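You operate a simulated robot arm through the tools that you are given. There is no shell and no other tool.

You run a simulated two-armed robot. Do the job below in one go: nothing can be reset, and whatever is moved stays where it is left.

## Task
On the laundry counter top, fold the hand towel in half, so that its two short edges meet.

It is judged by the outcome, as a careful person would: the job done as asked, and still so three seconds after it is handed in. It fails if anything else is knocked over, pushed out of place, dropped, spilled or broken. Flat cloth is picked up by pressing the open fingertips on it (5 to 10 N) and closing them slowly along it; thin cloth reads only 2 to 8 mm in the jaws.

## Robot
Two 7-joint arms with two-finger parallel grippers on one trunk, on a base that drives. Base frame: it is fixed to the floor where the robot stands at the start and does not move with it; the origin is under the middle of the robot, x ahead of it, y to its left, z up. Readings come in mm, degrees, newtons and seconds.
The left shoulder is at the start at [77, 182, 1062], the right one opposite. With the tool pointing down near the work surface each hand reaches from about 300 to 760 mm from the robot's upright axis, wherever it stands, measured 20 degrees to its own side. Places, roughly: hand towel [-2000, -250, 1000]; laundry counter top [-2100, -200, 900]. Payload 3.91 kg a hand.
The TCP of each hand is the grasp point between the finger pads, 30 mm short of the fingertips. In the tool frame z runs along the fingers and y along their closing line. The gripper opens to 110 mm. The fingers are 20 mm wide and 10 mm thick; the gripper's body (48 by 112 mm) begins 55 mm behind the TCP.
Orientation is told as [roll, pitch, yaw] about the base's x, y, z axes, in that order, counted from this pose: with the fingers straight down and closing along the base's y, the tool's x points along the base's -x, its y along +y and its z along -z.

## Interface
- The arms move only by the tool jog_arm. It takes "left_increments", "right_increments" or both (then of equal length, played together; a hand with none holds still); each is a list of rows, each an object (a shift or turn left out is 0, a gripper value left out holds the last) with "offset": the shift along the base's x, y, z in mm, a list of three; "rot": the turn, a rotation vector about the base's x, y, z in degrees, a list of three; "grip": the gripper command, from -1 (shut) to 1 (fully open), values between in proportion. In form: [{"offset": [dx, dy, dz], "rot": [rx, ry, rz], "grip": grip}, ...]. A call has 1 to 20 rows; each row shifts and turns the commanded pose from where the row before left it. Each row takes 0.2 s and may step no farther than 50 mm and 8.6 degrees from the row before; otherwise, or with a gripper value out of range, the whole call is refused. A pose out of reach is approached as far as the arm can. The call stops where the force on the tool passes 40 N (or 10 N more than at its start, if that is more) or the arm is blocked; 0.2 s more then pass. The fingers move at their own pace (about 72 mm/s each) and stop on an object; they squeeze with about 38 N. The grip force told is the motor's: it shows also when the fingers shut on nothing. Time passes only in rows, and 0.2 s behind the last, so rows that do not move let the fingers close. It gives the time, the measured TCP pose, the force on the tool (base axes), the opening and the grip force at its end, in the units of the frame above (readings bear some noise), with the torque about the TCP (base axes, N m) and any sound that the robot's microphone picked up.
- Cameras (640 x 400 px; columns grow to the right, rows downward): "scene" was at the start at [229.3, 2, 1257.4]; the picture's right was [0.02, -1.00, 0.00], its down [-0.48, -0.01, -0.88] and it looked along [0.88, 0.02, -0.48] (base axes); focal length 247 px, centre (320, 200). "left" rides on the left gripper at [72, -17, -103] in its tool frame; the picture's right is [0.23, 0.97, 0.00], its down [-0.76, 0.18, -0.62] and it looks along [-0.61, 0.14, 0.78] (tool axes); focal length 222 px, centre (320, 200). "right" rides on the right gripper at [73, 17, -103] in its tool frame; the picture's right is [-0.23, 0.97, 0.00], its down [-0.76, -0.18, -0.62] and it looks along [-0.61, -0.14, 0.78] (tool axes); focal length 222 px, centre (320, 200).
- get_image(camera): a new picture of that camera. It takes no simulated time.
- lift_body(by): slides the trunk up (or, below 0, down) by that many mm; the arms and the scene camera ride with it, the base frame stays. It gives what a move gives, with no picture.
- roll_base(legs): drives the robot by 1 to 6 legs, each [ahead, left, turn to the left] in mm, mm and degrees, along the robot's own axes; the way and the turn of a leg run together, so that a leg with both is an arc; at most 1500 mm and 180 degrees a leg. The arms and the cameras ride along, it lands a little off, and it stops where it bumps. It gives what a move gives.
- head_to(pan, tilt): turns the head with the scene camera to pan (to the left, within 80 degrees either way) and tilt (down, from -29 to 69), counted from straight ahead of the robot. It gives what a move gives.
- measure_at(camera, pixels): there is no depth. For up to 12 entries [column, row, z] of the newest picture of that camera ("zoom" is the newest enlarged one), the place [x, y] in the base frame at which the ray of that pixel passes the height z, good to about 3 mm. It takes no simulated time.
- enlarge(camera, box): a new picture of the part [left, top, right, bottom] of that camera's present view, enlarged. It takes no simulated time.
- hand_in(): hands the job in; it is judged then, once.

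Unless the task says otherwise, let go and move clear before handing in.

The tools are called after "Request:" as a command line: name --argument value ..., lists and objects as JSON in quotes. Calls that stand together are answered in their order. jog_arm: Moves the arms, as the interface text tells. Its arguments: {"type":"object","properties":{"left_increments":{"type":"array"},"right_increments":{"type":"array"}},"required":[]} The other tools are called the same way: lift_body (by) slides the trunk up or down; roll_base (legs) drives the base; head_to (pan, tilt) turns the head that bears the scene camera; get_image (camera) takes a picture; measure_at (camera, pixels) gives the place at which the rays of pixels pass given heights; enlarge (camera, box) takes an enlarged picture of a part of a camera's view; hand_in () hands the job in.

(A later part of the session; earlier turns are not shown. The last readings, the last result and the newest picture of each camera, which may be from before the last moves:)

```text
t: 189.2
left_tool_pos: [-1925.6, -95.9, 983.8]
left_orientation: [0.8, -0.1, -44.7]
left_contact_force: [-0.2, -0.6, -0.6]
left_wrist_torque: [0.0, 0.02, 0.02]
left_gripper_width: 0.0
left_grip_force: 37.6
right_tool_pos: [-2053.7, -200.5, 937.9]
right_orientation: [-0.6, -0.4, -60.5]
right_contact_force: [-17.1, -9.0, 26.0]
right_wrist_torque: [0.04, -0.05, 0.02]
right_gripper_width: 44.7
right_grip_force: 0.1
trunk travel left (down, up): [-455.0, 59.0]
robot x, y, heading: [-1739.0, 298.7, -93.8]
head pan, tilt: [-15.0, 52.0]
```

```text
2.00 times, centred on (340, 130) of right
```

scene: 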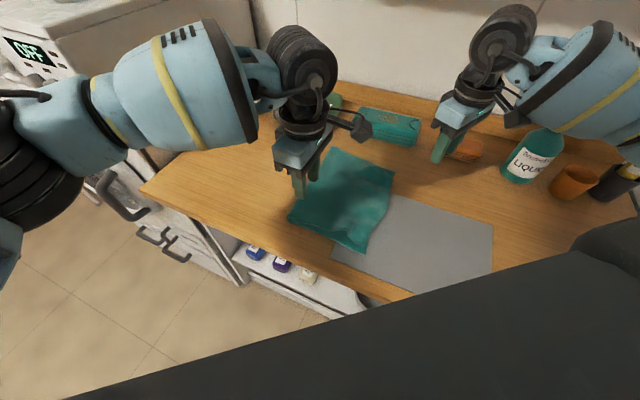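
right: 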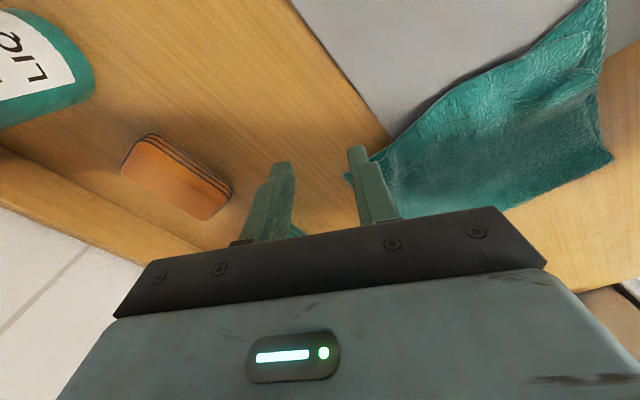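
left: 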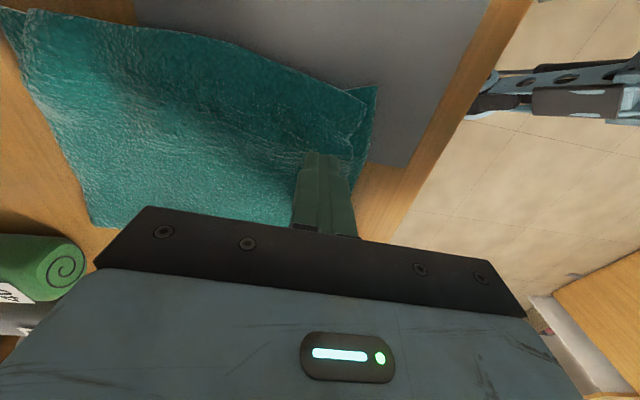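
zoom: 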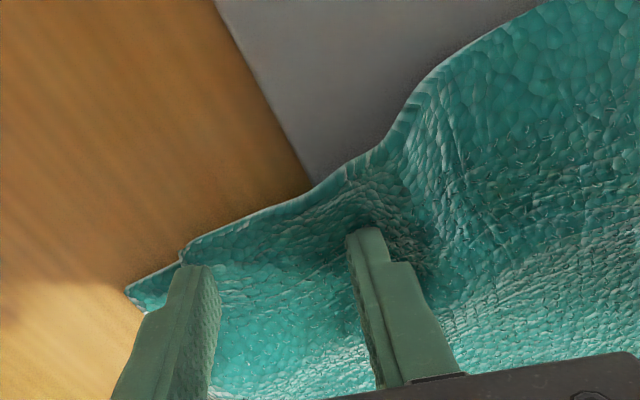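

The spreading mostly bunched the inner side instead (26 N), with A still at zoom (180,250) and D at (127,290). I ease off and raise the hand to see how it settles.

Request:
jog_arm --right_increments '[{"offset": [0, 0, 3], "grip": -0.1}, {"offset": [0, 0, 12]}, {"offset": [0, 0, 30]}, {"grip": -0.5}, {}]'

Request:
enlarge --camera "right" --box '[160, 0, 520, 220]'

Request:
enlarge --camera "scene" --box '[290, 130, 430, 260]'

```text
t: 190.4
left_tool_pos: [-1923.9, -96.7, 984.2]
left_orientation: [0.8, -0.1, -44.8]
left_contact_force: [-0.1, -0.7, -0.1]
left_wrist_torque: [-0.02, 0.0, 0.01]
left_gripper_width: 0.0
left_grip_force: 37.8
right_tool_pos: [-2053.8, -199.4, 982.2]
right_orientation: [-0.4, -0.1, -60.3]
right_contact_force: [0.6, -0.1, 0.0]
right_wrist_torque: [-0.02, 0.0, 0.01]
right_gripper_width: 27.5
right_grip_force: 0.1
trunk travel left (down, up): [-455.0, 59.0]
robot x, y, heading: [-1744.3, 299.1, -93.6]
head pan, tilt: [-15.0, 52.0]
```

```text
1.78 times, centred on (340, 110) of right
```

zoom: 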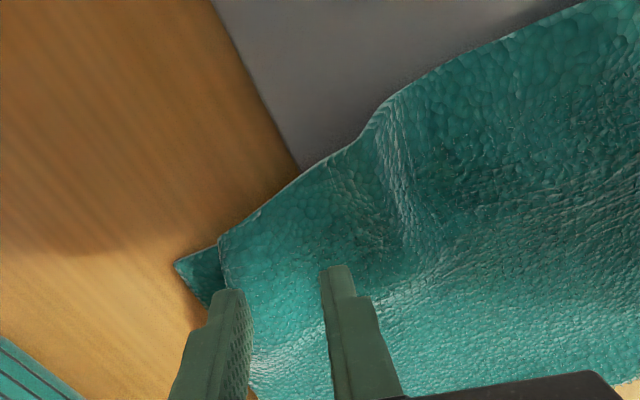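

```text
3.08 times, centred on (360, 195) of scene
```

zoom: 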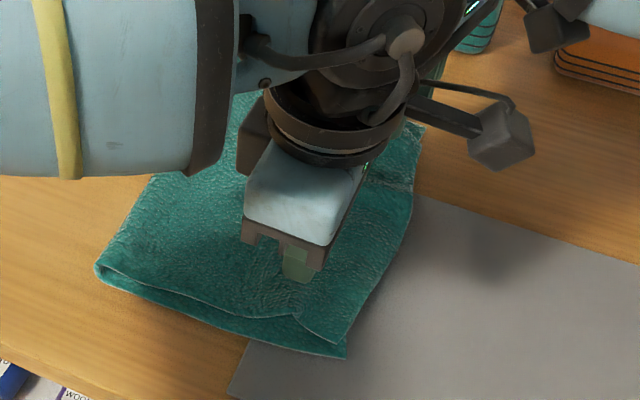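

A is about 24 mm from D now, with a small ridge further in. I will pinch the upper layer at A and pull it out to D; first I measure both corners.

Request:
measure_at --camera "zoom" --pixels '[[337, 339, 908], [346, 356, 903], [420, 128, 905]]'

Request:
get_image --camera "right"

Request:
measure_at --camera "right" --pixels '[[283, 131, 908], [258, 147, 903], [365, 70, 908], [302, 195, 906]]'

```text
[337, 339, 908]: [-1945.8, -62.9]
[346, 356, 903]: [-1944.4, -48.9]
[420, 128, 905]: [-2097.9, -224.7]
```

```text
taken
```

right: 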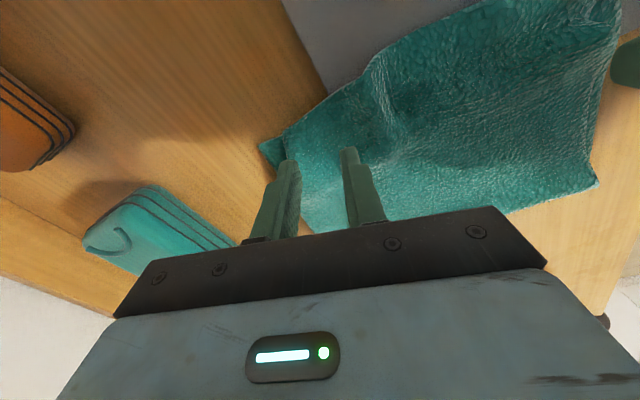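

```text
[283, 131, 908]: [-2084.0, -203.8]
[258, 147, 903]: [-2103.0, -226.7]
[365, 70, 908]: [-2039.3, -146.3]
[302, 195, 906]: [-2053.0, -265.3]
```

B–C is 14 mm and A–D 30 mm. The right hand already stands properly for a small pinch at A (27 mm opening), so I lower it and press.

Request:
jog_arm --right_increments '[{"offset": [-1, 1, -20]}, {"offset": [0, 0, -12]}, {"offset": [0, 0, -6]}, {"offset": [0, 0, -3]}, {"offset": [0, 0, -2]}, {}]'

Request:
enlarge --camera "right" --box '[200, 60, 460, 220]'

```text
t: 191.8
left_tool_pos: [-1925.5, -95.1, 984.9]
left_orientation: [0.8, -0.1, -44.8]
left_contact_force: [-0.3, -0.1, -1.2]
left_wrist_torque: [0.0, -0.01, -0.01]
left_gripper_width: 0.1
left_grip_force: 38.2
right_tool_pos: [-2054.3, -198.4, 941.3]
right_orientation: [-0.5, -0.3, -60.3]
right_contact_force: [-0.1, -0.7, 6.9]
right_wrist_torque: [0.01, -0.09, 0.01]
right_gripper_width: 27.7
right_grip_force: 0.1
trunk travel left (down, up): [-455.0, 59.0]
robot x, y, heading: [-1746.8, 295.9, -93.3]
head pan, tilt: [-15.0, 52.0]
```

```text
2.46 times, centred on (330, 140) of right
```

zoom: 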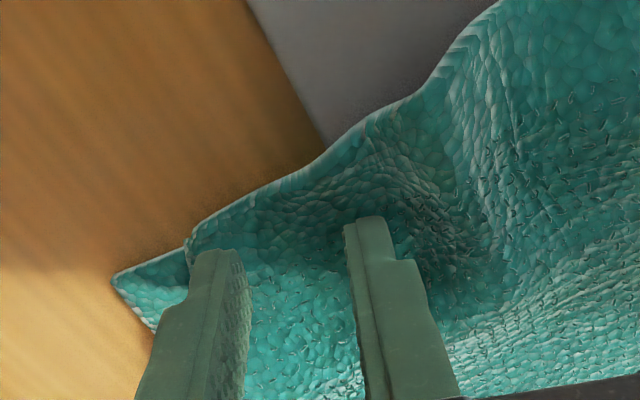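

6.9 N with both fingers on the upper layer just inside A. I close slowly.

Request:
jog_arm --right_increments '[{"grip": -0.54}, {"grip": -0.58}, {"grip": -0.62}, {"grip": -0.66}, {"grip": -0.7}, {"grip": -0.74}, {"grip": -0.78}, {"grip": -0.82}, {"grip": -0.86}, {"grip": -0.9}, {"grip": -0.95}, {"grip": -1}, {"grip": -1}, {"grip": -1}]'

Request:
enlarge --camera "right" --box '[200, 60, 460, 220]'

```text
t: 194.8
left_tool_pos: [-1924.9, -95.1, 984.1]
left_orientation: [0.8, -0.1, -44.8]
left_contact_force: [0.6, -0.4, 1.1]
left_wrist_torque: [0.0, -0.02, 0.04]
left_gripper_width: 0.1
left_grip_force: 37.4
right_tool_pos: [-2053.5, -197.5, 939.9]
right_orientation: [-0.4, -0.2, -60.3]
right_contact_force: [0.2, -0.1, 2.6]
right_wrist_torque: [-0.01, 0.03, -0.01]
right_gripper_width: 0.2
right_grip_force: 37.5
trunk travel left (down, up): [-455.0, 59.0]
robot x, y, heading: [-1743.0, 298.2, -93.7]
head pan, tilt: [-15.0, 52.0]
```

```text
2.46 times, centred on (330, 140) of right
```

zoom: 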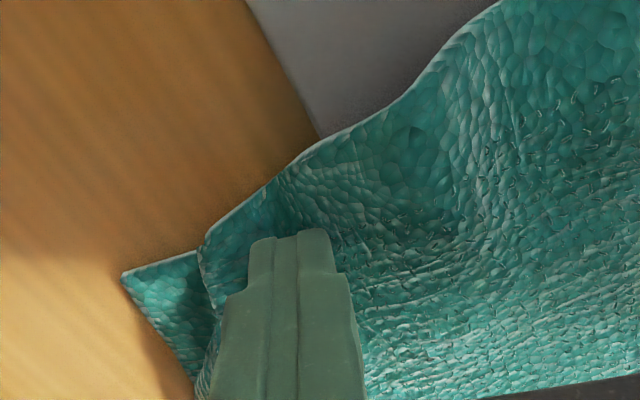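

It missed (0.2 mm). I retry with the wider opening that worked before, a little further inside.

Request:
jog_arm --right_increments '[{"offset": [0, 0, 12]}, {"offset": [3, 1, 8], "grip": -0.5}, {"offset": [2, 0, 0], "grip": -0.28}, {"grip": -0.28}, {"offset": [0, 0, -10]}, {"offset": [0, 0, -6]}, {"offset": [0, 0, -3]}, {}]'

Request:
enlarge --camera "right" --box '[200, 60, 460, 220]'

```text
t: 196.6
left_tool_pos: [-1923.8, -95.5, 984.7]
left_orientation: [0.8, 0.0, -44.7]
left_contact_force: [-0.4, -0.6, 0.9]
left_wrist_torque: [0.01, 0.0, 0.01]
left_gripper_width: 0.1
left_grip_force: 37.5
right_tool_pos: [-2048.3, -198.0, 941.9]
right_orientation: [-0.5, -0.2, -60.3]
right_contact_force: [-1.4, 0.0, 3.7]
right_wrist_torque: [0.06, -0.02, 0.01]
right_gripper_width: 39.5
right_grip_force: 0.0
trunk travel left (down, up): [-455.0, 59.0]
robot x, y, heading: [-1745.3, 301.1, -93.7]
head pan, tilt: [-15.0, 52.0]
```

```text
2.46 times, centred on (330, 140) of right
```

zoom: 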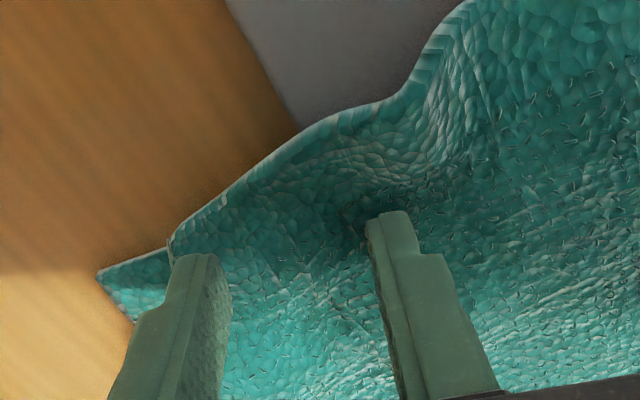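

Request:
jog_arm --right_increments '[{"offset": [0, 0, -1.5]}, {"offset": [0, 0, -1], "grip": -0.3}, {"grip": -0.34}, {"grip": -0.38}, {"grip": -0.42}, {"grip": -0.46}, {"grip": -0.5}, {"grip": -0.54}, {"grip": -0.58}, {"grip": -0.62}, {"grip": -0.66}, {"grip": -0.7}, {"grip": -0.75}, {"grip": -0.8}, {"grip": -0.85}, {"grip": -0.9}, {"grip": -0.95}, {"grip": -1}, {"grip": -1}, {"grip": -1}]'

Request:
enlarge --camera "right" --box '[200, 60, 460, 220]'

```text
t: 200.8
left_tool_pos: [-1924.6, -94.9, 984.0]
left_orientation: [0.9, -0.1, -44.7]
left_contact_force: [0.2, -0.2, 0.4]
left_wrist_torque: [-0.03, 0.03, 0.03]
left_gripper_width: 0.0
left_grip_force: 37.3
right_tool_pos: [-2048.3, -196.5, 939.0]
right_orientation: [-0.4, -0.2, -60.2]
right_contact_force: [0.2, 1.3, 9.4]
right_wrist_torque: [0.08, -0.07, 0.0]
right_gripper_width: 4.0
right_grip_force: 38.4
trunk travel left (down, up): [-455.0, 59.0]
robot x, y, heading: [-1744.4, 295.7, -93.8]
head pan, tilt: [-15.0, 52.0]
```

```text
2.46 times, centred on (330, 140) of right
```

zoom: 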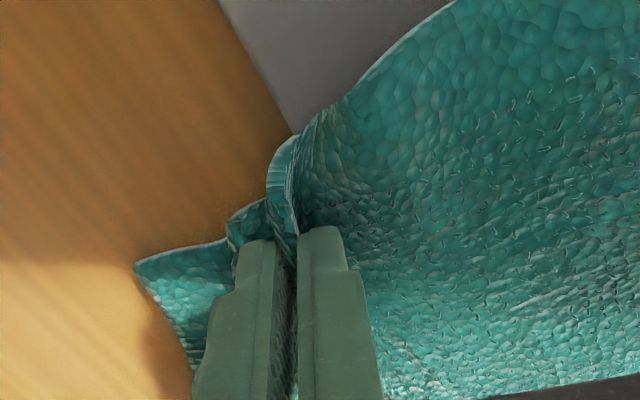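

Now it holds (4.0 mm). I lift slightly, pull 25 mm toward D, set down and open slowly.

Request:
jog_arm --right_increments '[{"offset": [0, 0, 6]}, {"offset": [0, 0, 6]}, {"offset": [-4, -4.8, 0]}, {"offset": [-4, -4.8, 0]}, {"offset": [-4, -4.8, 0]}, {"offset": [-4, -4.8, 0]}, {}, {"offset": [0, 0, -6]}, {"offset": [0, 0, -4]}, {}]'

Request:
enlarge --camera "right" --box '[200, 60, 460, 220]'

Request:
enlarge --camera "left" --box '[0, 0, 460, 220]'

```text
t: 203.0
left_tool_pos: [-1924.3, -96.1, 985.4]
left_orientation: [0.8, -0.1, -44.7]
left_contact_force: [0.4, 0.6, 0.0]
left_wrist_torque: [0.01, 0.02, -0.02]
left_gripper_width: 0.0
left_grip_force: 37.8
right_tool_pos: [-2064.8, -217.8, 940.7]
right_orientation: [-0.5, -0.2, -60.3]
right_contact_force: [0.2, 0.2, 4.2]
right_wrist_torque: [0.03, 0.0, -0.04]
right_gripper_width: 3.7
right_grip_force: 37.5
trunk travel left (down, up): [-455.0, 59.0]
robot x, y, heading: [-1744.4, 300.1, -93.5]
head pan, tilt: [-15.0, 52.0]
```

```text
2.46 times, centred on (330, 140) of right
```

zoom: 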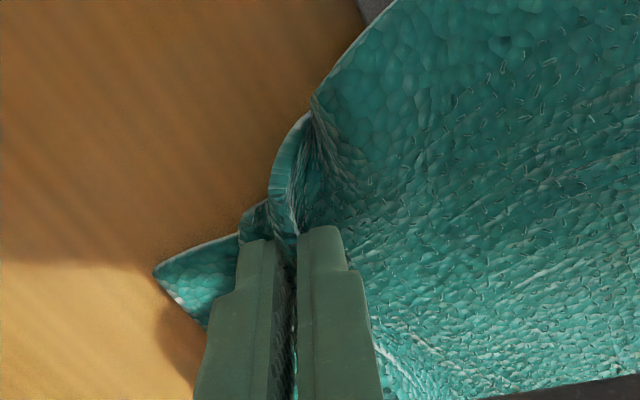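

```text
1.39 times, centred on (230, 110) of left
```

zoom: 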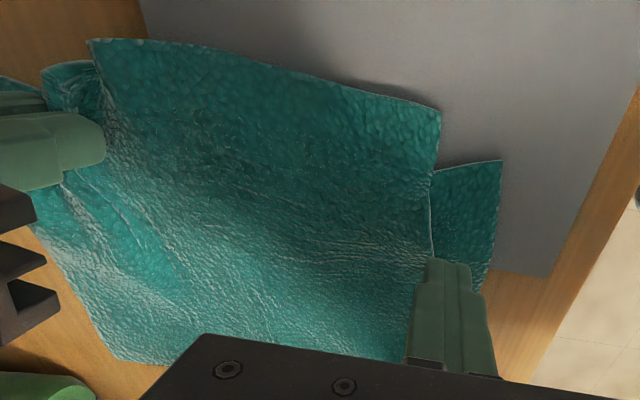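

Pulling shifted more than the corner: in the left view B (438,110) has moved off C (500,162). I measure before going on.

Request:
measure_at --camera "zoom" --pixels '[[438, 110, 908], [500, 162, 903], [92, 40, 908], [430, 260, 908], [118, 360, 905]]'

Request:
enlarge --camera "scene" --box '[280, 120, 440, 260]'

```text
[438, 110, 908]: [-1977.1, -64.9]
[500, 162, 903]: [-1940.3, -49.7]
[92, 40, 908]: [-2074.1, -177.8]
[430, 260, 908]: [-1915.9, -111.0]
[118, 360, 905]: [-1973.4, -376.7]
```

```text
2.86 times, centred on (360, 190) of scene
```

zoom: 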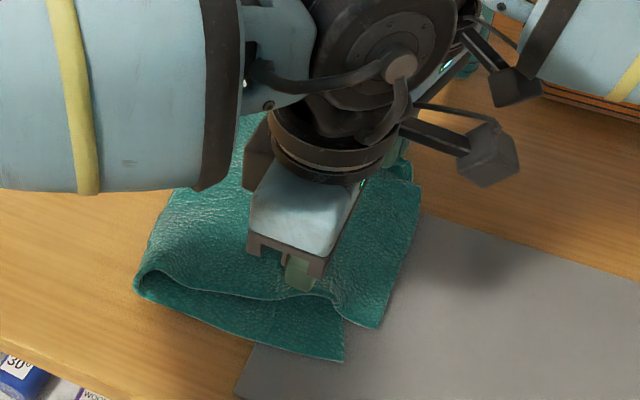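

B was pulled off by about 40 mm, so I will re-lay the edge with both hands rather than tug one corner. First I release A, opening wide with light contact, and rise.

Request:
jog_arm --right_increments '[{"grip": -0.9}, {"grip": -0.8}, {"grip": -0.7}, {"grip": -0.6}, {"grip": -0.5}, {"grip": -0.4}, {"grip": -0.3}, {"grip": -0.2}, {"offset": [0, 0, 4]}, {"offset": [0, 0, 15]}, {"offset": [0, 0, 35]}, {"offset": [0, 0, 35], "grip": -0.3}, {"offset": [-20, 35, 0]}, {"offset": [-20, 35, 0]}, {}]' --left_increments '[{}, {}, {}, {}, {}, {}, {}, {}, {"offset": [0, 0, 20]}, {"offset": [20, -5, 30]}, {"offset": [35, -10, 0]}, {"offset": [35, -15, 0]}, {}, {}, {}]'

Request:
get_image --camera "scene"

Request:
enlarge --camera "scene" --box '[280, 120, 440, 260]'

```text
t: 206.2
left_tool_pos: [-1835.0, -125.9, 1034.5]
left_orientation: [0.8, 0.0, -44.7]
left_contact_force: [-0.5, -0.1, 0.1]
left_wrist_torque: [0.03, 0.03, -0.04]
left_gripper_width: 0.0
left_grip_force: 37.5
right_tool_pos: [-2105.3, -146.9, 1030.9]
right_orientation: [-0.4, -0.1, -60.3]
right_contact_force: [-0.3, 0.0, 0.7]
right_wrist_torque: [0.04, -0.02, 0.02]
right_gripper_width: 38.3
right_grip_force: 0.0
trunk travel left (down, up): [-455.0, 59.0]
robot x, y, heading: [-1745.0, 300.6, -93.6]
head pan, tilt: [-15.0, 52.0]
```

```text
taken
```

scene: 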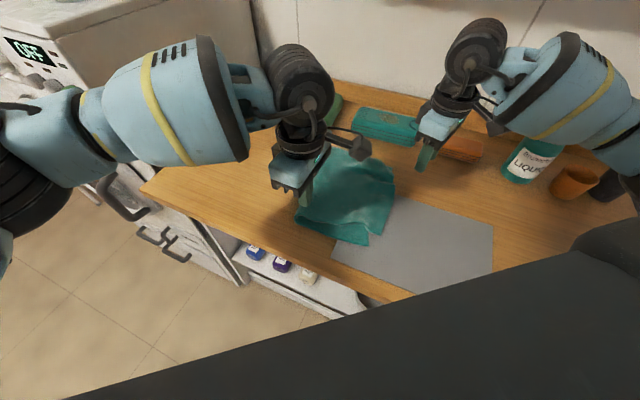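

```text
2.86 times, centred on (360, 190) of scene
```

zoom: 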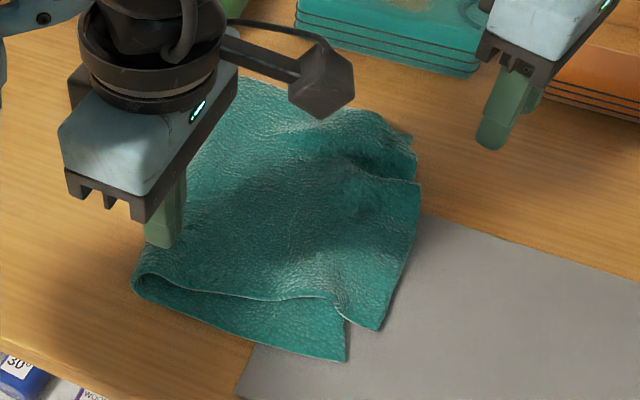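

The near corner B (378,330) now overhangs the mat beyond CD, and the far corner is gathered near (395,150). I look closely at the far corner with the right wrist camera.

Request:
enlarge --camera "right" --box '[260, 0, 640, 240]'

Request:
enlarge --camera "scene" --box '[355, 145, 425, 215]'

```text
1.67 times, centred on (450, 120) of right
```

zoom: 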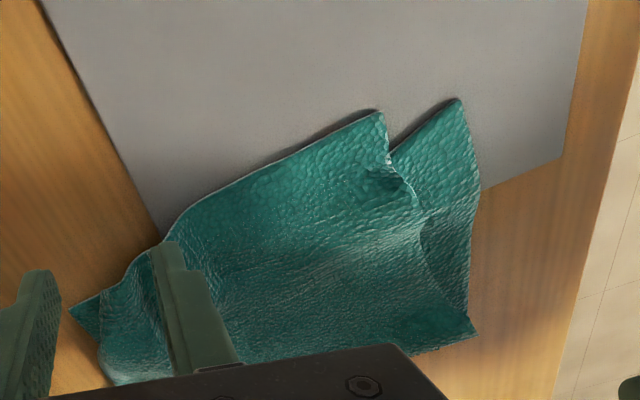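

```text
5.71 times, centred on (390, 180) of scene
```

zoom: 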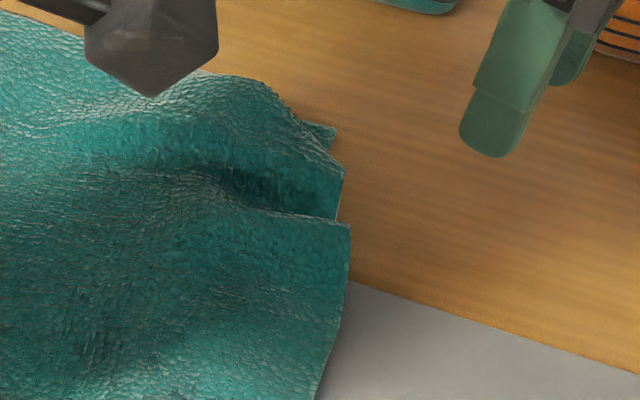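

The slack sits at the far bunch, so drawing B back toward C should straighten the whole edge. The right hand can reach B comfortably; I move the left out of the way and bring the right hand over B.

Request:
jog_arm --left_increments '[{"offset": [30, -15, 20]}, {"offset": [30, -15, 10]}, {}, {}, {}, {}, {}, {}]' --right_increments '[{"grip": -0.3}, {"offset": [32, 11, 0]}, {"offset": [32, 11, 0]}, {"offset": [32, 11, 0]}, {"offset": [30, 10, 0]}, {"offset": [0, 0, -25]}, {"offset": [0, 0, -20]}, {}]'

Request:
get_image --camera "right"

Request:
enlarge --camera "right" --box '[180, 0, 540, 220]'

```text
t: 208.0
left_tool_pos: [-1774.4, -155.7, 1065.4]
left_orientation: [0.8, 0.0, -44.7]
left_contact_force: [0.0, -0.5, -0.3]
left_wrist_torque: [0.02, -0.02, -0.01]
left_gripper_width: 0.3
left_grip_force: 37.4
right_tool_pos: [-1978.0, -103.6, 985.2]
right_orientation: [-0.5, -0.2, -60.2]
right_contact_force: [0.0, 0.4, -0.3]
right_wrist_torque: [0.0, 0.01, 0.0]
right_gripper_width: 38.6
right_grip_force: 0.0
trunk travel left (down, up): [-455.0, 59.0]
robot x, y, heading: [-1742.8, 296.4, -93.6]
head pan, tilt: [-15.0, 52.0]
```

```text
taken
```

right: 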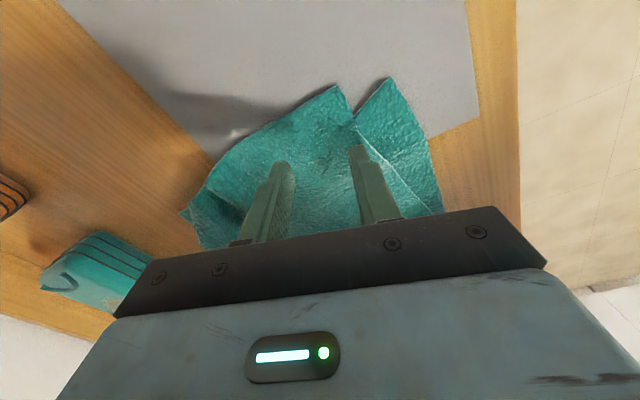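

```text
1.78 times, centred on (360, 110) of right
```

zoom: 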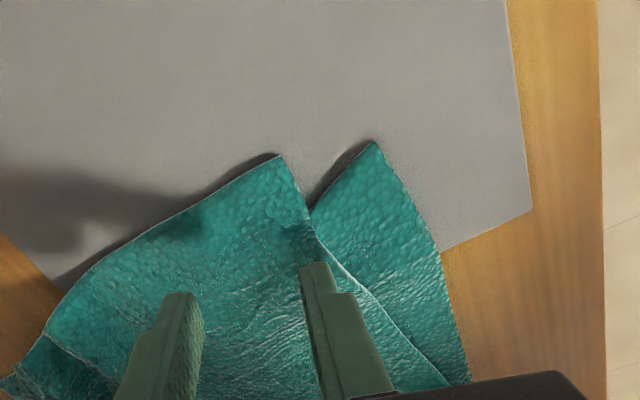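

The fingers straddle well inside B (zoom (280,155)). I shift 8 mm nearer the hem and lower to contact.

Request:
jog_arm --right_increments '[{"offset": [-9.8, 2.9, 0]}, {"offset": [0, 0, -20]}, {"offset": [0, 0, -12]}, {"offset": [0, 0, -6]}, {"offset": [0, 0, -3]}, {}]'

Request:
enlarge --camera "right" --box '[200, 60, 460, 220]'

```text
t: 209.4
left_tool_pos: [-1773.9, -156.3, 1065.4]
left_orientation: [0.8, -0.1, -44.6]
left_contact_force: [0.2, -0.5, 0.6]
left_wrist_torque: [0.03, 0.01, 0.04]
left_gripper_width: 0.2
left_grip_force: 37.4
right_tool_pos: [-1988.5, -101.0, 941.9]
right_orientation: [-0.5, -0.3, -60.3]
right_contact_force: [0.5, 0.6, 0.2]
right_wrist_torque: [-0.01, -0.03, 0.0]
right_gripper_width: 38.5
right_grip_force: 0.1
trunk travel left (down, up): [-455.0, 59.0]
robot x, y, heading: [-1743.2, 296.2, -93.4]
head pan, tilt: [-15.0, 52.0]
```

```text
2.46 times, centred on (330, 140) of right
```

zoom: 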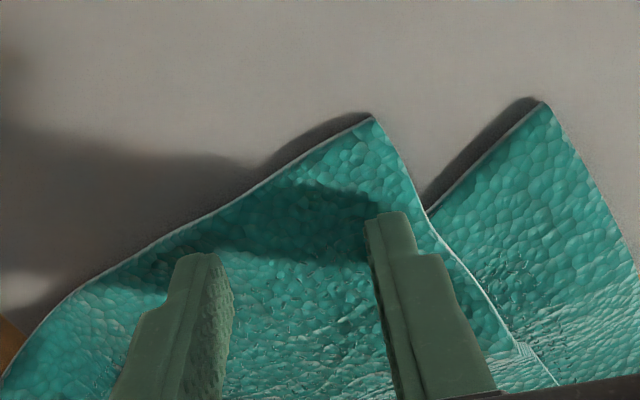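

Request:
jog_arm --right_increments '[{"offset": [0, 0, -2]}, {"offset": [0, 0, -1.5]}, {}]'

```text
t: 210.2
left_tool_pos: [-1774.1, -157.5, 1066.2]
left_orientation: [0.8, -0.2, -44.7]
left_contact_force: [0.5, -1.0, 0.4]
left_wrist_torque: [-0.01, 0.01, 0.03]
left_gripper_width: 0.0
left_grip_force: 37.5
right_tool_pos: [-1990.0, -102.1, 940.0]
right_orientation: [-0.4, -0.3, -60.3]
right_contact_force: [1.1, -2.5, 5.4]
right_wrist_torque: [-0.02, -0.15, -0.06]
right_gripper_width: 38.5
right_grip_force: 0.2
trunk travel left (down, up): [-455.0, 59.0]
robot x, y, heading: [-1745.8, 295.6, -93.5]
head pan, tilt: [-15.0, 52.0]
```

5.4 N on the cloth; I press 1 mm more and close slowly.

Request:
jog_arm --right_increments '[{"offset": [0, 0, -1], "grip": -0.3}, {"grip": -0.34}, {"grip": -0.38}, {"grip": -0.42}, {"grip": -0.46}, {"grip": -0.5}, {"grip": -0.54}, {"grip": -0.58}, {"grip": -0.62}, {"grip": -0.66}, {"grip": -0.7}, {"grip": -0.74}, {"grip": -0.78}, {"grip": -0.82}, {"grip": -0.86}, {"grip": -0.9}, {"grip": -0.95}, {"grip": -1}, {"grip": -1}, {"grip": -1}]'

Request:
enlarge --camera "right" --box '[200, 60, 460, 220]'

```text
t: 214.4
left_tool_pos: [-1774.2, -155.7, 1066.4]
left_orientation: [0.8, -0.1, -44.8]
left_contact_force: [0.3, -0.4, -0.2]
left_wrist_torque: [0.03, 0.01, 0.03]
left_gripper_width: 0.2
left_grip_force: 37.1
right_tool_pos: [-1988.8, -100.8, 939.1]
right_orientation: [-0.4, -0.3, -60.3]
right_contact_force: [0.3, 1.7, 5.4]
right_wrist_torque: [0.07, -0.03, 0.01]
right_gripper_width: 0.0
right_grip_force: 37.3
trunk travel left (down, up): [-455.0, 59.0]
robot x, y, heading: [-1742.2, 299.7, -93.4]
head pan, tilt: [-15.0, 52.0]
```

```text
2.46 times, centred on (330, 140) of right
```

zoom: 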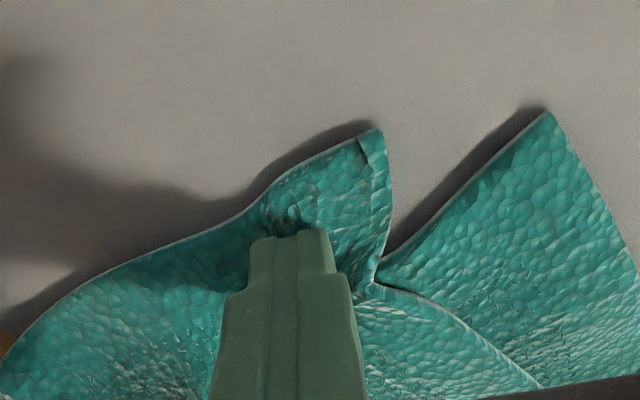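

Missed again (0.0 mm). I reopen a bit wider, shift 8 mm inward and press harder.

Request:
jog_arm --right_increments '[{"offset": [0, 0, 12]}, {"offset": [-4, -3, 8], "grip": -0.5}, {"offset": [-3, -2, 0], "grip": -0.2}, {"grip": -0.2}, {"offset": [0, 0, -10]}, {"offset": [0, 0, -7]}, {"offset": [0, 0, -3]}, {}]'

Request:
enlarge --camera "right" --box '[200, 60, 460, 220]'

```text
t: 216.2
left_tool_pos: [-1774.3, -155.8, 1065.1]
left_orientation: [0.8, -0.2, -44.7]
left_contact_force: [0.3, -0.8, -0.1]
left_wrist_torque: [0.01, -0.01, 0.03]
left_gripper_width: 0.0
left_grip_force: 37.9
right_tool_pos: [-1995.9, -106.2, 940.6]
right_orientation: [-0.5, -0.2, -60.3]
right_contact_force: [-0.1, 0.8, 5.7]
right_wrist_torque: [0.08, -0.17, 0.01]
right_gripper_width: 44.2
right_grip_force: 0.8
trunk travel left (down, up): [-455.0, 59.0]
robot x, y, heading: [-1741.4, 300.2, -93.6]
head pan, tilt: [-15.0, 52.0]
```

```text
2.46 times, centred on (330, 140) of right
```

zoom: 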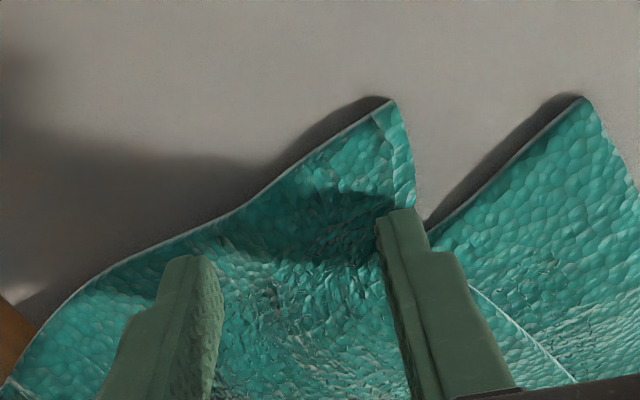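

Request:
jog_arm --right_increments '[{"offset": [0, 0, -1.5]}, {"grip": -0.24}, {"grip": -0.28}, {"grip": -0.32}, {"grip": -0.36}, {"grip": -0.4}, {"grip": -0.45}, {"grip": -0.5}, {"grip": -0.55}, {"grip": -0.6}, {"grip": -0.65}, {"grip": -0.7}, {"grip": -0.75}, {"grip": -0.8}, {"grip": -0.85}, {"grip": -0.9}, {"grip": -0.95}, {"grip": -1}, {"grip": -1}, {"grip": -1}]'

Request:
enlarge --camera "right" --box '[200, 60, 460, 220]'

```text
t: 220.4
left_tool_pos: [-1774.1, -155.4, 1065.3]
left_orientation: [0.8, -0.2, -44.7]
left_contact_force: [-0.2, 0.0, 0.3]
left_wrist_torque: [-0.04, 0.01, 0.01]
left_gripper_width: 0.0
left_grip_force: 37.3
right_tool_pos: [-1995.3, -105.2, 938.3]
right_orientation: [-0.5, -0.2, -60.4]
right_contact_force: [2.0, 0.8, 7.1]
right_wrist_torque: [0.06, -0.04, -0.01]
right_gripper_width: 4.6
right_grip_force: 38.0
trunk travel left (down, up): [-455.0, 59.0]
robot x, y, heading: [-1743.9, 296.9, -93.6]
head pan, tilt: [-15.0, 52.0]
```

```text
2.46 times, centred on (330, 140) of right
```

zoom: 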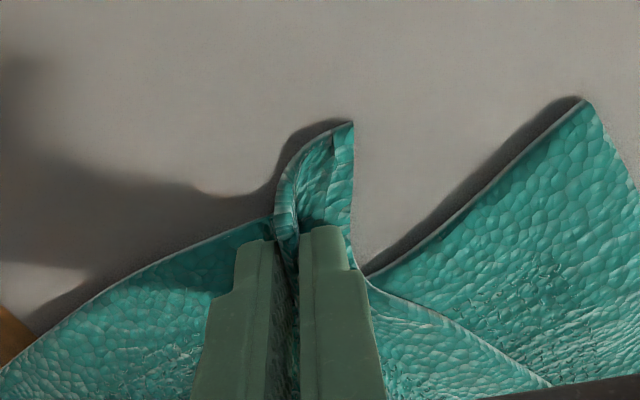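

It holds now (4.6 mm), with B at about (-1996,-69) and C at (-1940,-50). I lift 20 mm, draw it back 37 mm toward C, and set it down.

Request:
jog_arm --right_increments '[{"offset": [0, 0, 8]}, {"offset": [0, 0, 12]}, {"offset": [5, 1.2, 0]}, {"offset": [5, 1.2, 0]}, {"offset": [5, 1.2, 0]}, {"offset": [5, 1.2, 0]}, {"offset": [5, 1.2, 0]}, {"offset": [5, 1.2, 0]}, {"offset": [5, 1.2, 0]}, {"offset": [0, 0, -9]}, {"offset": [0, 0, -8]}, {}]'

Request:
enlarge --camera "right" --box '[160, 0, 520, 220]'

Request:
enlarge --camera "scene" --box '[280, 120, 440, 260]'

```text
t: 223.0
left_tool_pos: [-1772.8, -156.1, 1066.3]
left_orientation: [0.7, 0.0, -44.7]
left_contact_force: [0.7, -0.2, -0.7]
left_wrist_torque: [0.01, -0.02, 0.0]
left_gripper_width: 0.0
left_grip_force: 37.7
right_tool_pos: [-1959.7, -98.4, 941.5]
right_orientation: [-0.5, -0.3, -60.3]
right_contact_force: [0.9, -1.5, 17.5]
right_wrist_torque: [-0.01, 0.01, 0.04]
right_gripper_width: 4.8
right_grip_force: 37.5
trunk travel left (down, up): [-455.0, 59.0]
robot x, y, heading: [-1743.4, 300.3, -93.6]
head pan, tilt: [-15.0, 52.0]
```

```text
1.78 times, centred on (340, 110) of right
```

zoom: 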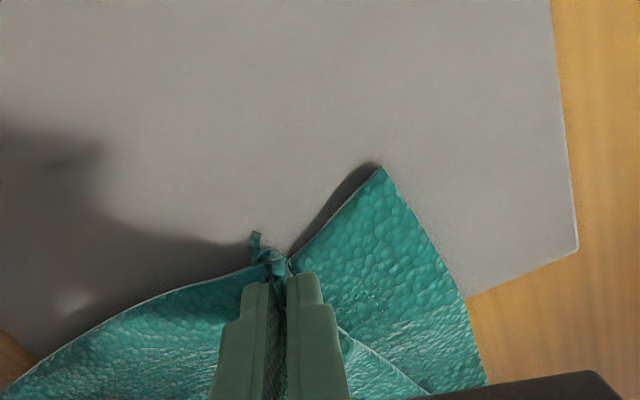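

```text
2.86 times, centred on (360, 190) of scene
```

zoom: 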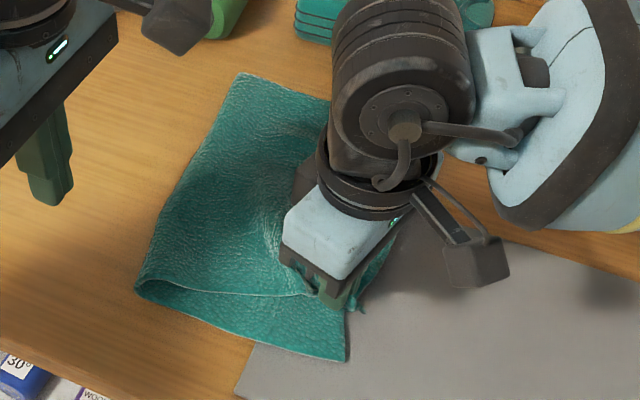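

B needs a bit more: the lower layer still shows as a strip along the near edge. I lift again slightly and draw it another 18 mm toward the near side.

Request:
jog_arm --right_increments '[{"offset": [0, 0, 8]}, {"offset": [0, 0, 8]}, {"offset": [4, 3.5, 0]}, {"offset": [4, 3.5, 0]}, {"offset": [4, 3.5, 0]}, {"offset": [2, 3, 0]}, {"offset": [0, 0, -7]}, {"offset": [0, 0, -6]}, {}]'

Request:
enlarge --camera "right" --box '[160, 0, 520, 220]'

Request:
enlarge --camera "scene" --box '[280, 120, 440, 260]'

```text
t: 225.0
left_tool_pos: [-1773.8, -157.5, 1065.6]
left_orientation: [0.7, -0.1, -44.7]
left_contact_force: [-0.1, -0.8, -0.5]
left_wrist_torque: [0.01, 0.0, -0.01]
left_gripper_width: 0.1
left_grip_force: 38.1
right_tool_pos: [-1946.3, -84.1, 945.0]
right_orientation: [-0.4, -0.4, -60.3]
right_contact_force: [2.3, -3.4, 8.5]
right_wrist_torque: [-0.05, -0.02, 0.0]
right_gripper_width: 4.7
right_grip_force: 38.3
trunk travel left (down, up): [-455.0, 59.0]
robot x, y, heading: [-1745.7, 298.6, -93.5]
head pan, tilt: [-15.0, 52.0]
```

```text
1.78 times, centred on (340, 110) of right
```

zoom: 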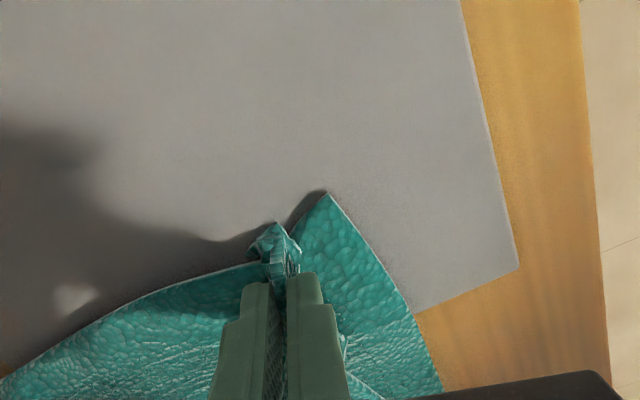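

```text
2.86 times, centred on (360, 190) of scene
```

zoom: 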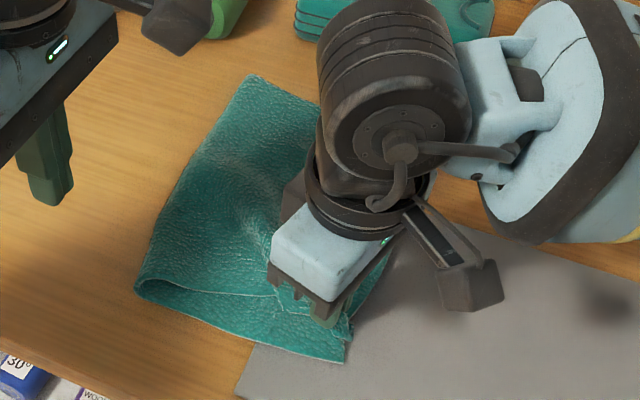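

B's tuft (275,240) is now right by C (328,192). I open slowly while moving the hand outward, so the outer finger carries the corner to C.

Request:
jog_arm --right_increments '[{"offset": [0, 0, 1], "grip": -0.97}, {"offset": [1.4, 1.0, 0], "grip": -0.91}, {"offset": [1.4, 1.0, 0], "grip": -0.85}, {"offset": [1.4, 1.0, 0], "grip": -0.79}, {"offset": [1.4, 1.0, 0], "grip": -0.73}, {"offset": [1.4, 1.0, 0], "grip": -0.67}, {"offset": [1.4, 1.0, 0], "grip": -0.61}, {"offset": [1.4, 1.0, 0], "grip": -0.55}, {"offset": [1.4, 1.0, 0], "grip": -0.49}, {"offset": [1.4, 1.0, 0], "grip": -0.43}, {"offset": [1.4, 1.0, 0], "grip": -0.37}, {"offset": [1.4, 1.0, 0], "grip": -0.31}, {}]'

Request:
enlarge --camera "right" --box '[160, 0, 520, 220]'

```text
t: 227.8
left_tool_pos: [-1774.3, -157.0, 1065.2]
left_orientation: [0.8, 0.0, -44.7]
left_contact_force: [0.2, 0.4, -0.5]
left_wrist_torque: [-0.02, -0.01, -0.02]
left_gripper_width: 0.1
left_grip_force: 37.4
right_tool_pos: [-1931.5, -73.2, 945.3]
right_orientation: [-0.4, -0.2, -60.2]
right_contact_force: [-2.3, -1.7, 1.1]
right_wrist_torque: [-0.03, 0.06, -0.01]
right_gripper_width: 38.7
right_grip_force: 0.7
trunk travel left (down, up): [-455.0, 59.0]
robot x, y, heading: [-1744.8, 301.7, -93.7]
head pan, tilt: [-15.0, 52.0]
```

```text
1.78 times, centred on (340, 110) of right
```

zoom: 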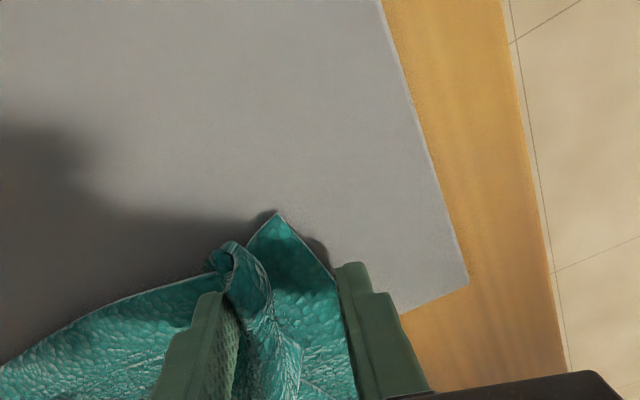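

The gather stayed as a standing ridge by the inner finger. I lift off and look at it.

Request:
jog_arm --right_increments '[{"offset": [0, 0, 8]}, {"offset": [0, 0, 20]}, {"offset": [0, 0, 30]}, {}]'

Request:
enlarge --camera "right" --box '[100, 0, 500, 240]'

Request:
get_image --camera "left"

```text
t: 228.8
left_tool_pos: [-1774.3, -155.7, 1065.3]
left_orientation: [0.8, -0.1, -44.7]
left_contact_force: [0.2, 0.1, -0.3]
left_wrist_torque: [0.01, 0.0, 0.01]
left_gripper_width: 0.0
left_grip_force: 37.4
right_tool_pos: [-1930.6, -71.2, 1002.6]
right_orientation: [-0.4, -0.3, -60.3]
right_contact_force: [0.0, -0.3, -0.3]
right_wrist_torque: [0.01, 0.02, -0.01]
right_gripper_width: 38.0
right_grip_force: 0.2
trunk travel left (down, up): [-455.0, 59.0]
robot x, y, heading: [-1743.3, 298.2, -93.8]
head pan, tilt: [-15.0, 52.0]
```

```text
1.60 times, centred on (300, 120) of right
```

zoom: 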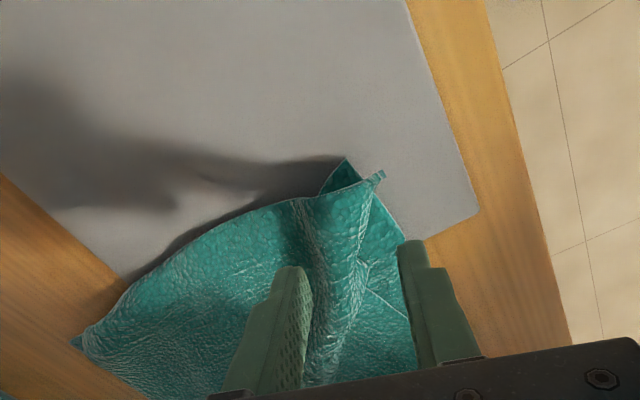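

```text
taken
```

left: 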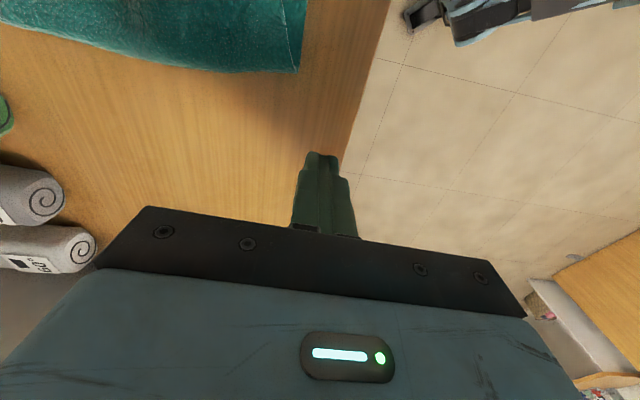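

Interesting: B (380,175) is now right next to C (345,160), with a ridge of slack beside it, and the far corner (75,340) looks closed. I move the right hand away and view the whole from above.

Request:
jog_arm --right_increments '[{"offset": [-20, 10, 30]}, {"offset": [-40, 20, 20]}, {"offset": [-40, 20, 0]}, {"offset": [-40, 20, 0]}, {"offset": [-40, 10, 0]}, {}]'

Request:
enlarge --camera "scene" --box '[280, 120, 440, 260]'

```text
t: 230.2
left_tool_pos: [-1773.2, -156.8, 1065.7]
left_orientation: [0.8, 0.0, -44.7]
left_contact_force: [0.6, 0.3, -0.9]
left_wrist_torque: [0.0, 0.0, -0.02]
left_gripper_width: 0.2
left_grip_force: 37.3
right_tool_pos: [-2111.1, 5.7, 1053.4]
right_orientation: [-0.3, -0.2, -60.2]
right_contact_force: [0.8, 0.4, 0.2]
right_wrist_torque: [0.04, 0.01, 0.01]
right_gripper_width: 38.1
right_grip_force: 0.0
trunk travel left (down, up): [-455.0, 59.0]
robot x, y, heading: [-1742.9, 295.9, -93.7]
head pan, tilt: [-15.0, 52.0]
```

```text
2.86 times, centred on (360, 190) of scene
```

zoom: 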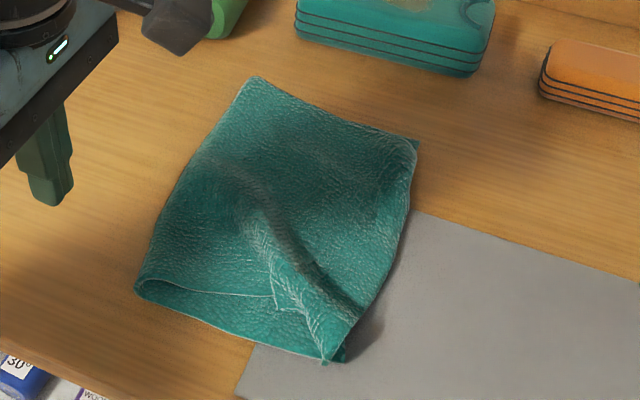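

Much better: A and D are together at (418,145), B (325,362) is within a few mm of C (345,360); a ridge runs diagonally across the upper layer. I measure the corners.

Request:
measure_at --camera "zoom" --pixels '[[325, 362, 906], [346, 360, 903], [413, 152, 906], [420, 142, 903], [136, 288, 905], [256, 78, 905], [360, 310, 915], [275, 300, 908], [408, 215, 908]]'

Request:
enlarge --camera "scene" --box '[310, 180, 410, 260]'

Request:
enlarge --camera "scene" --box '[360, 140, 440, 200]'

```text
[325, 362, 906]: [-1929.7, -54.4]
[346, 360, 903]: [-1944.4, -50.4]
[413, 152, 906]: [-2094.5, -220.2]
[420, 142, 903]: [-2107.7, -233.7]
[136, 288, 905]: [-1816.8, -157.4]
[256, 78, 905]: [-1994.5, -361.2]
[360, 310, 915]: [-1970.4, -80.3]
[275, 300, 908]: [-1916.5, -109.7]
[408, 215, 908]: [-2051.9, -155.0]
```

```text
5.00 times, centred on (360, 220) of scene
```

zoom: 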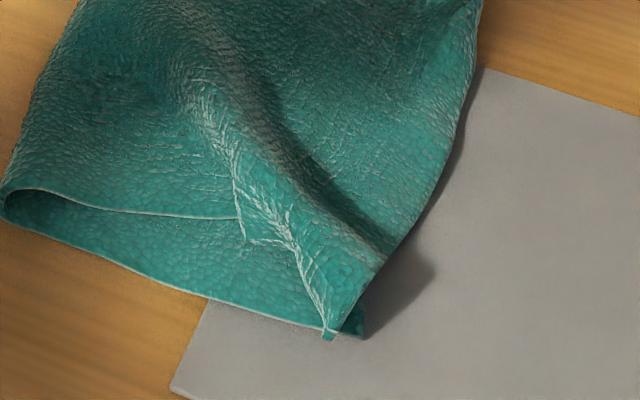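

```text
6.67 times, centred on (400, 170) of scene
```

zoom: 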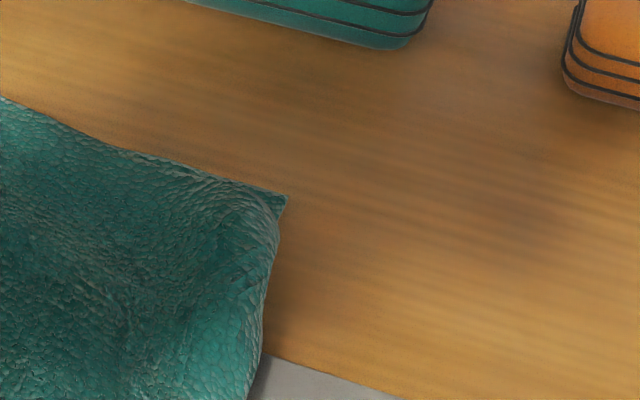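

Corners are now within about 15–19 mm of each other (B–C and A–D); what remains is the ridge of slack by B. I smooth it toward the far side with the closed right fingers: first I place them on the ridge's near flank.

Request:
jog_arm --right_increments '[{"offset": [38, -22, 0], "grip": -1}, {"offset": [38, -22, 0]}, {"offset": [38, -22, 0]}, {"offset": [38, -22, 0]}, {"offset": [0, 0, -40]}, {"offset": [0, 0, -35]}, {"offset": [0, 0, -15]}, {}]'

Request:
enlarge --camera "right" --box '[100, 0, 500, 240]'

Request:
enlarge --camera "scene" --box '[310, 180, 410, 260]'

```text
t: 232.0
left_tool_pos: [-1774.1, -157.0, 1065.5]
left_orientation: [0.8, -0.2, -44.7]
left_contact_force: [-0.4, -1.1, 0.5]
left_wrist_torque: [0.01, -0.01, 0.0]
left_gripper_width: 0.4
left_grip_force: 37.9
right_tool_pos: [-1960.3, -81.2, 962.9]
right_orientation: [-0.4, -0.2, -60.3]
right_contact_force: [0.6, 0.4, -0.1]
right_wrist_torque: [0.0, 0.03, 0.01]
right_gripper_width: 0.0
right_grip_force: 37.8
trunk travel left (down, up): [-455.0, 59.0]
robot x, y, heading: [-1745.5, 298.1, -93.7]
head pan, tilt: [-15.0, 52.0]
```

```text
1.60 times, centred on (300, 120) of right
```

zoom: 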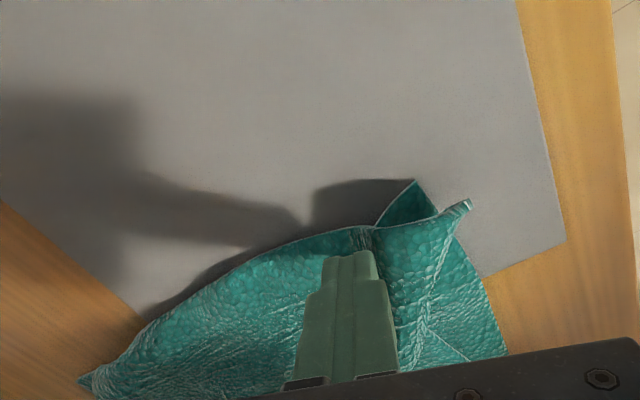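

```text
5.00 times, centred on (360, 220) of scene
```

zoom: 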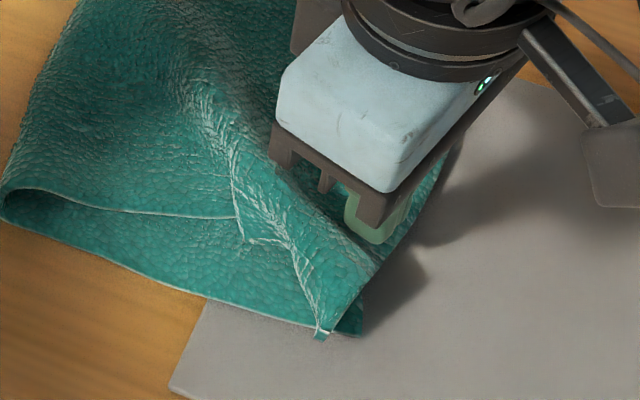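

The fingers are just over the crest; I shift 12 mm to its near side, go down and push the fold toward the far side.

Request:
jog_arm --right_increments '[{"offset": [8, 9, 0]}, {"offset": [0, 0, -10]}, {"offset": [0, 0, -6]}, {"offset": [0, 0, -4]}, {}]'

```text
t: 233.2
left_tool_pos: [-1773.9, -156.3, 1064.7]
left_orientation: [0.8, -0.1, -44.7]
left_contact_force: [-0.2, -0.2, -0.1]
left_wrist_torque: [-0.02, 0.02, 0.02]
left_gripper_width: 0.0
left_grip_force: 37.6
right_tool_pos: [-1950.7, -71.2, 943.5]
right_orientation: [-0.4, -0.1, -60.2]
right_contact_force: [-0.9, -0.2, 1.6]
right_wrist_torque: [-0.03, 0.0, -0.03]
right_gripper_width: 0.0
right_grip_force: 37.9
trunk travel left (down, up): [-455.0, 59.0]
robot x, y, heading: [-1744.0, 300.4, -93.6]
head pan, tilt: [-15.0, 52.0]
```

Request:
jog_arm --right_increments '[{"offset": [0, 0, -1]}, {"offset": [-3.5, -3.7, 0]}, {"offset": [-3.5, -3.7, 0]}, {"offset": [-3.5, -3.7, 0]}, {"offset": [-3.5, -3.7, 0]}, {"offset": [-3.5, -3.7, 0]}, {"offset": [-3.5, -3.7, 0]}, {"offset": [-3.5, -3.7, 0]}, {"offset": [-3.5, -3.7, 0]}, {"offset": [-3.5, -3.7, 0]}, {"offset": [-3.5, -3.7, 0]}, {}]'

Request:
enlarge --camera "right" --box '[100, 0, 500, 240]'

Request:
enlarge --camera "scene" --box '[280, 120, 440, 260]'

```text
t: 235.8
left_tool_pos: [-1774.3, -156.1, 1065.7]
left_orientation: [0.8, -0.1, -44.7]
left_contact_force: [0.1, 0.0, -0.1]
left_wrist_torque: [0.0, 0.01, 0.01]
left_gripper_width: 0.1
left_grip_force: 38.0
right_tool_pos: [-1985.5, -110.1, 942.2]
right_orientation: [-0.4, -0.2, -60.4]
right_contact_force: [0.0, 0.9, 1.2]
right_wrist_torque: [0.05, -0.02, 0.01]
right_gripper_width: 0.0
right_grip_force: 37.8
trunk travel left (down, up): [-455.0, 59.0]
robot x, y, heading: [-1741.8, 297.8, -93.5]
head pan, tilt: [-15.0, 52.0]
```

```text
1.60 times, centred on (300, 120) of right
```

zoom: 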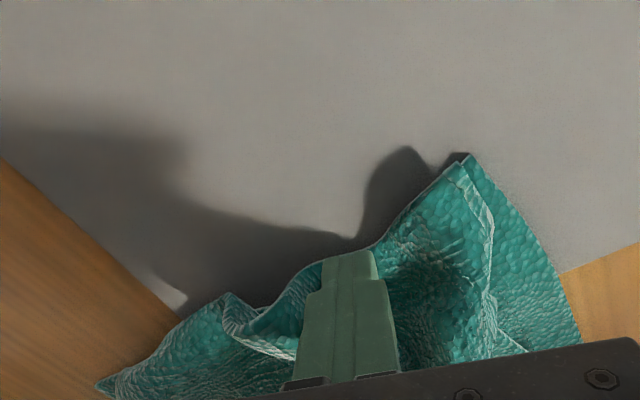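

```text
2.86 times, centred on (360, 190) of scene
```

zoom: 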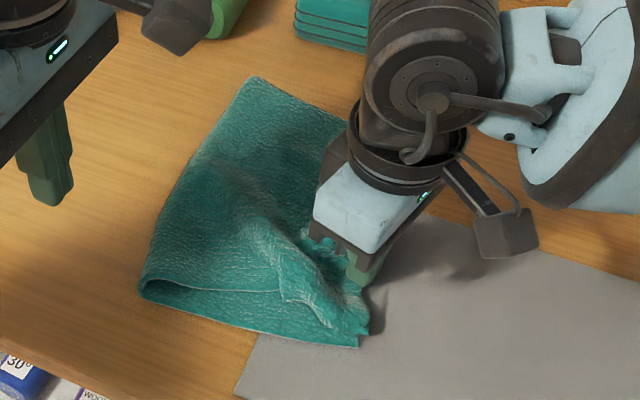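

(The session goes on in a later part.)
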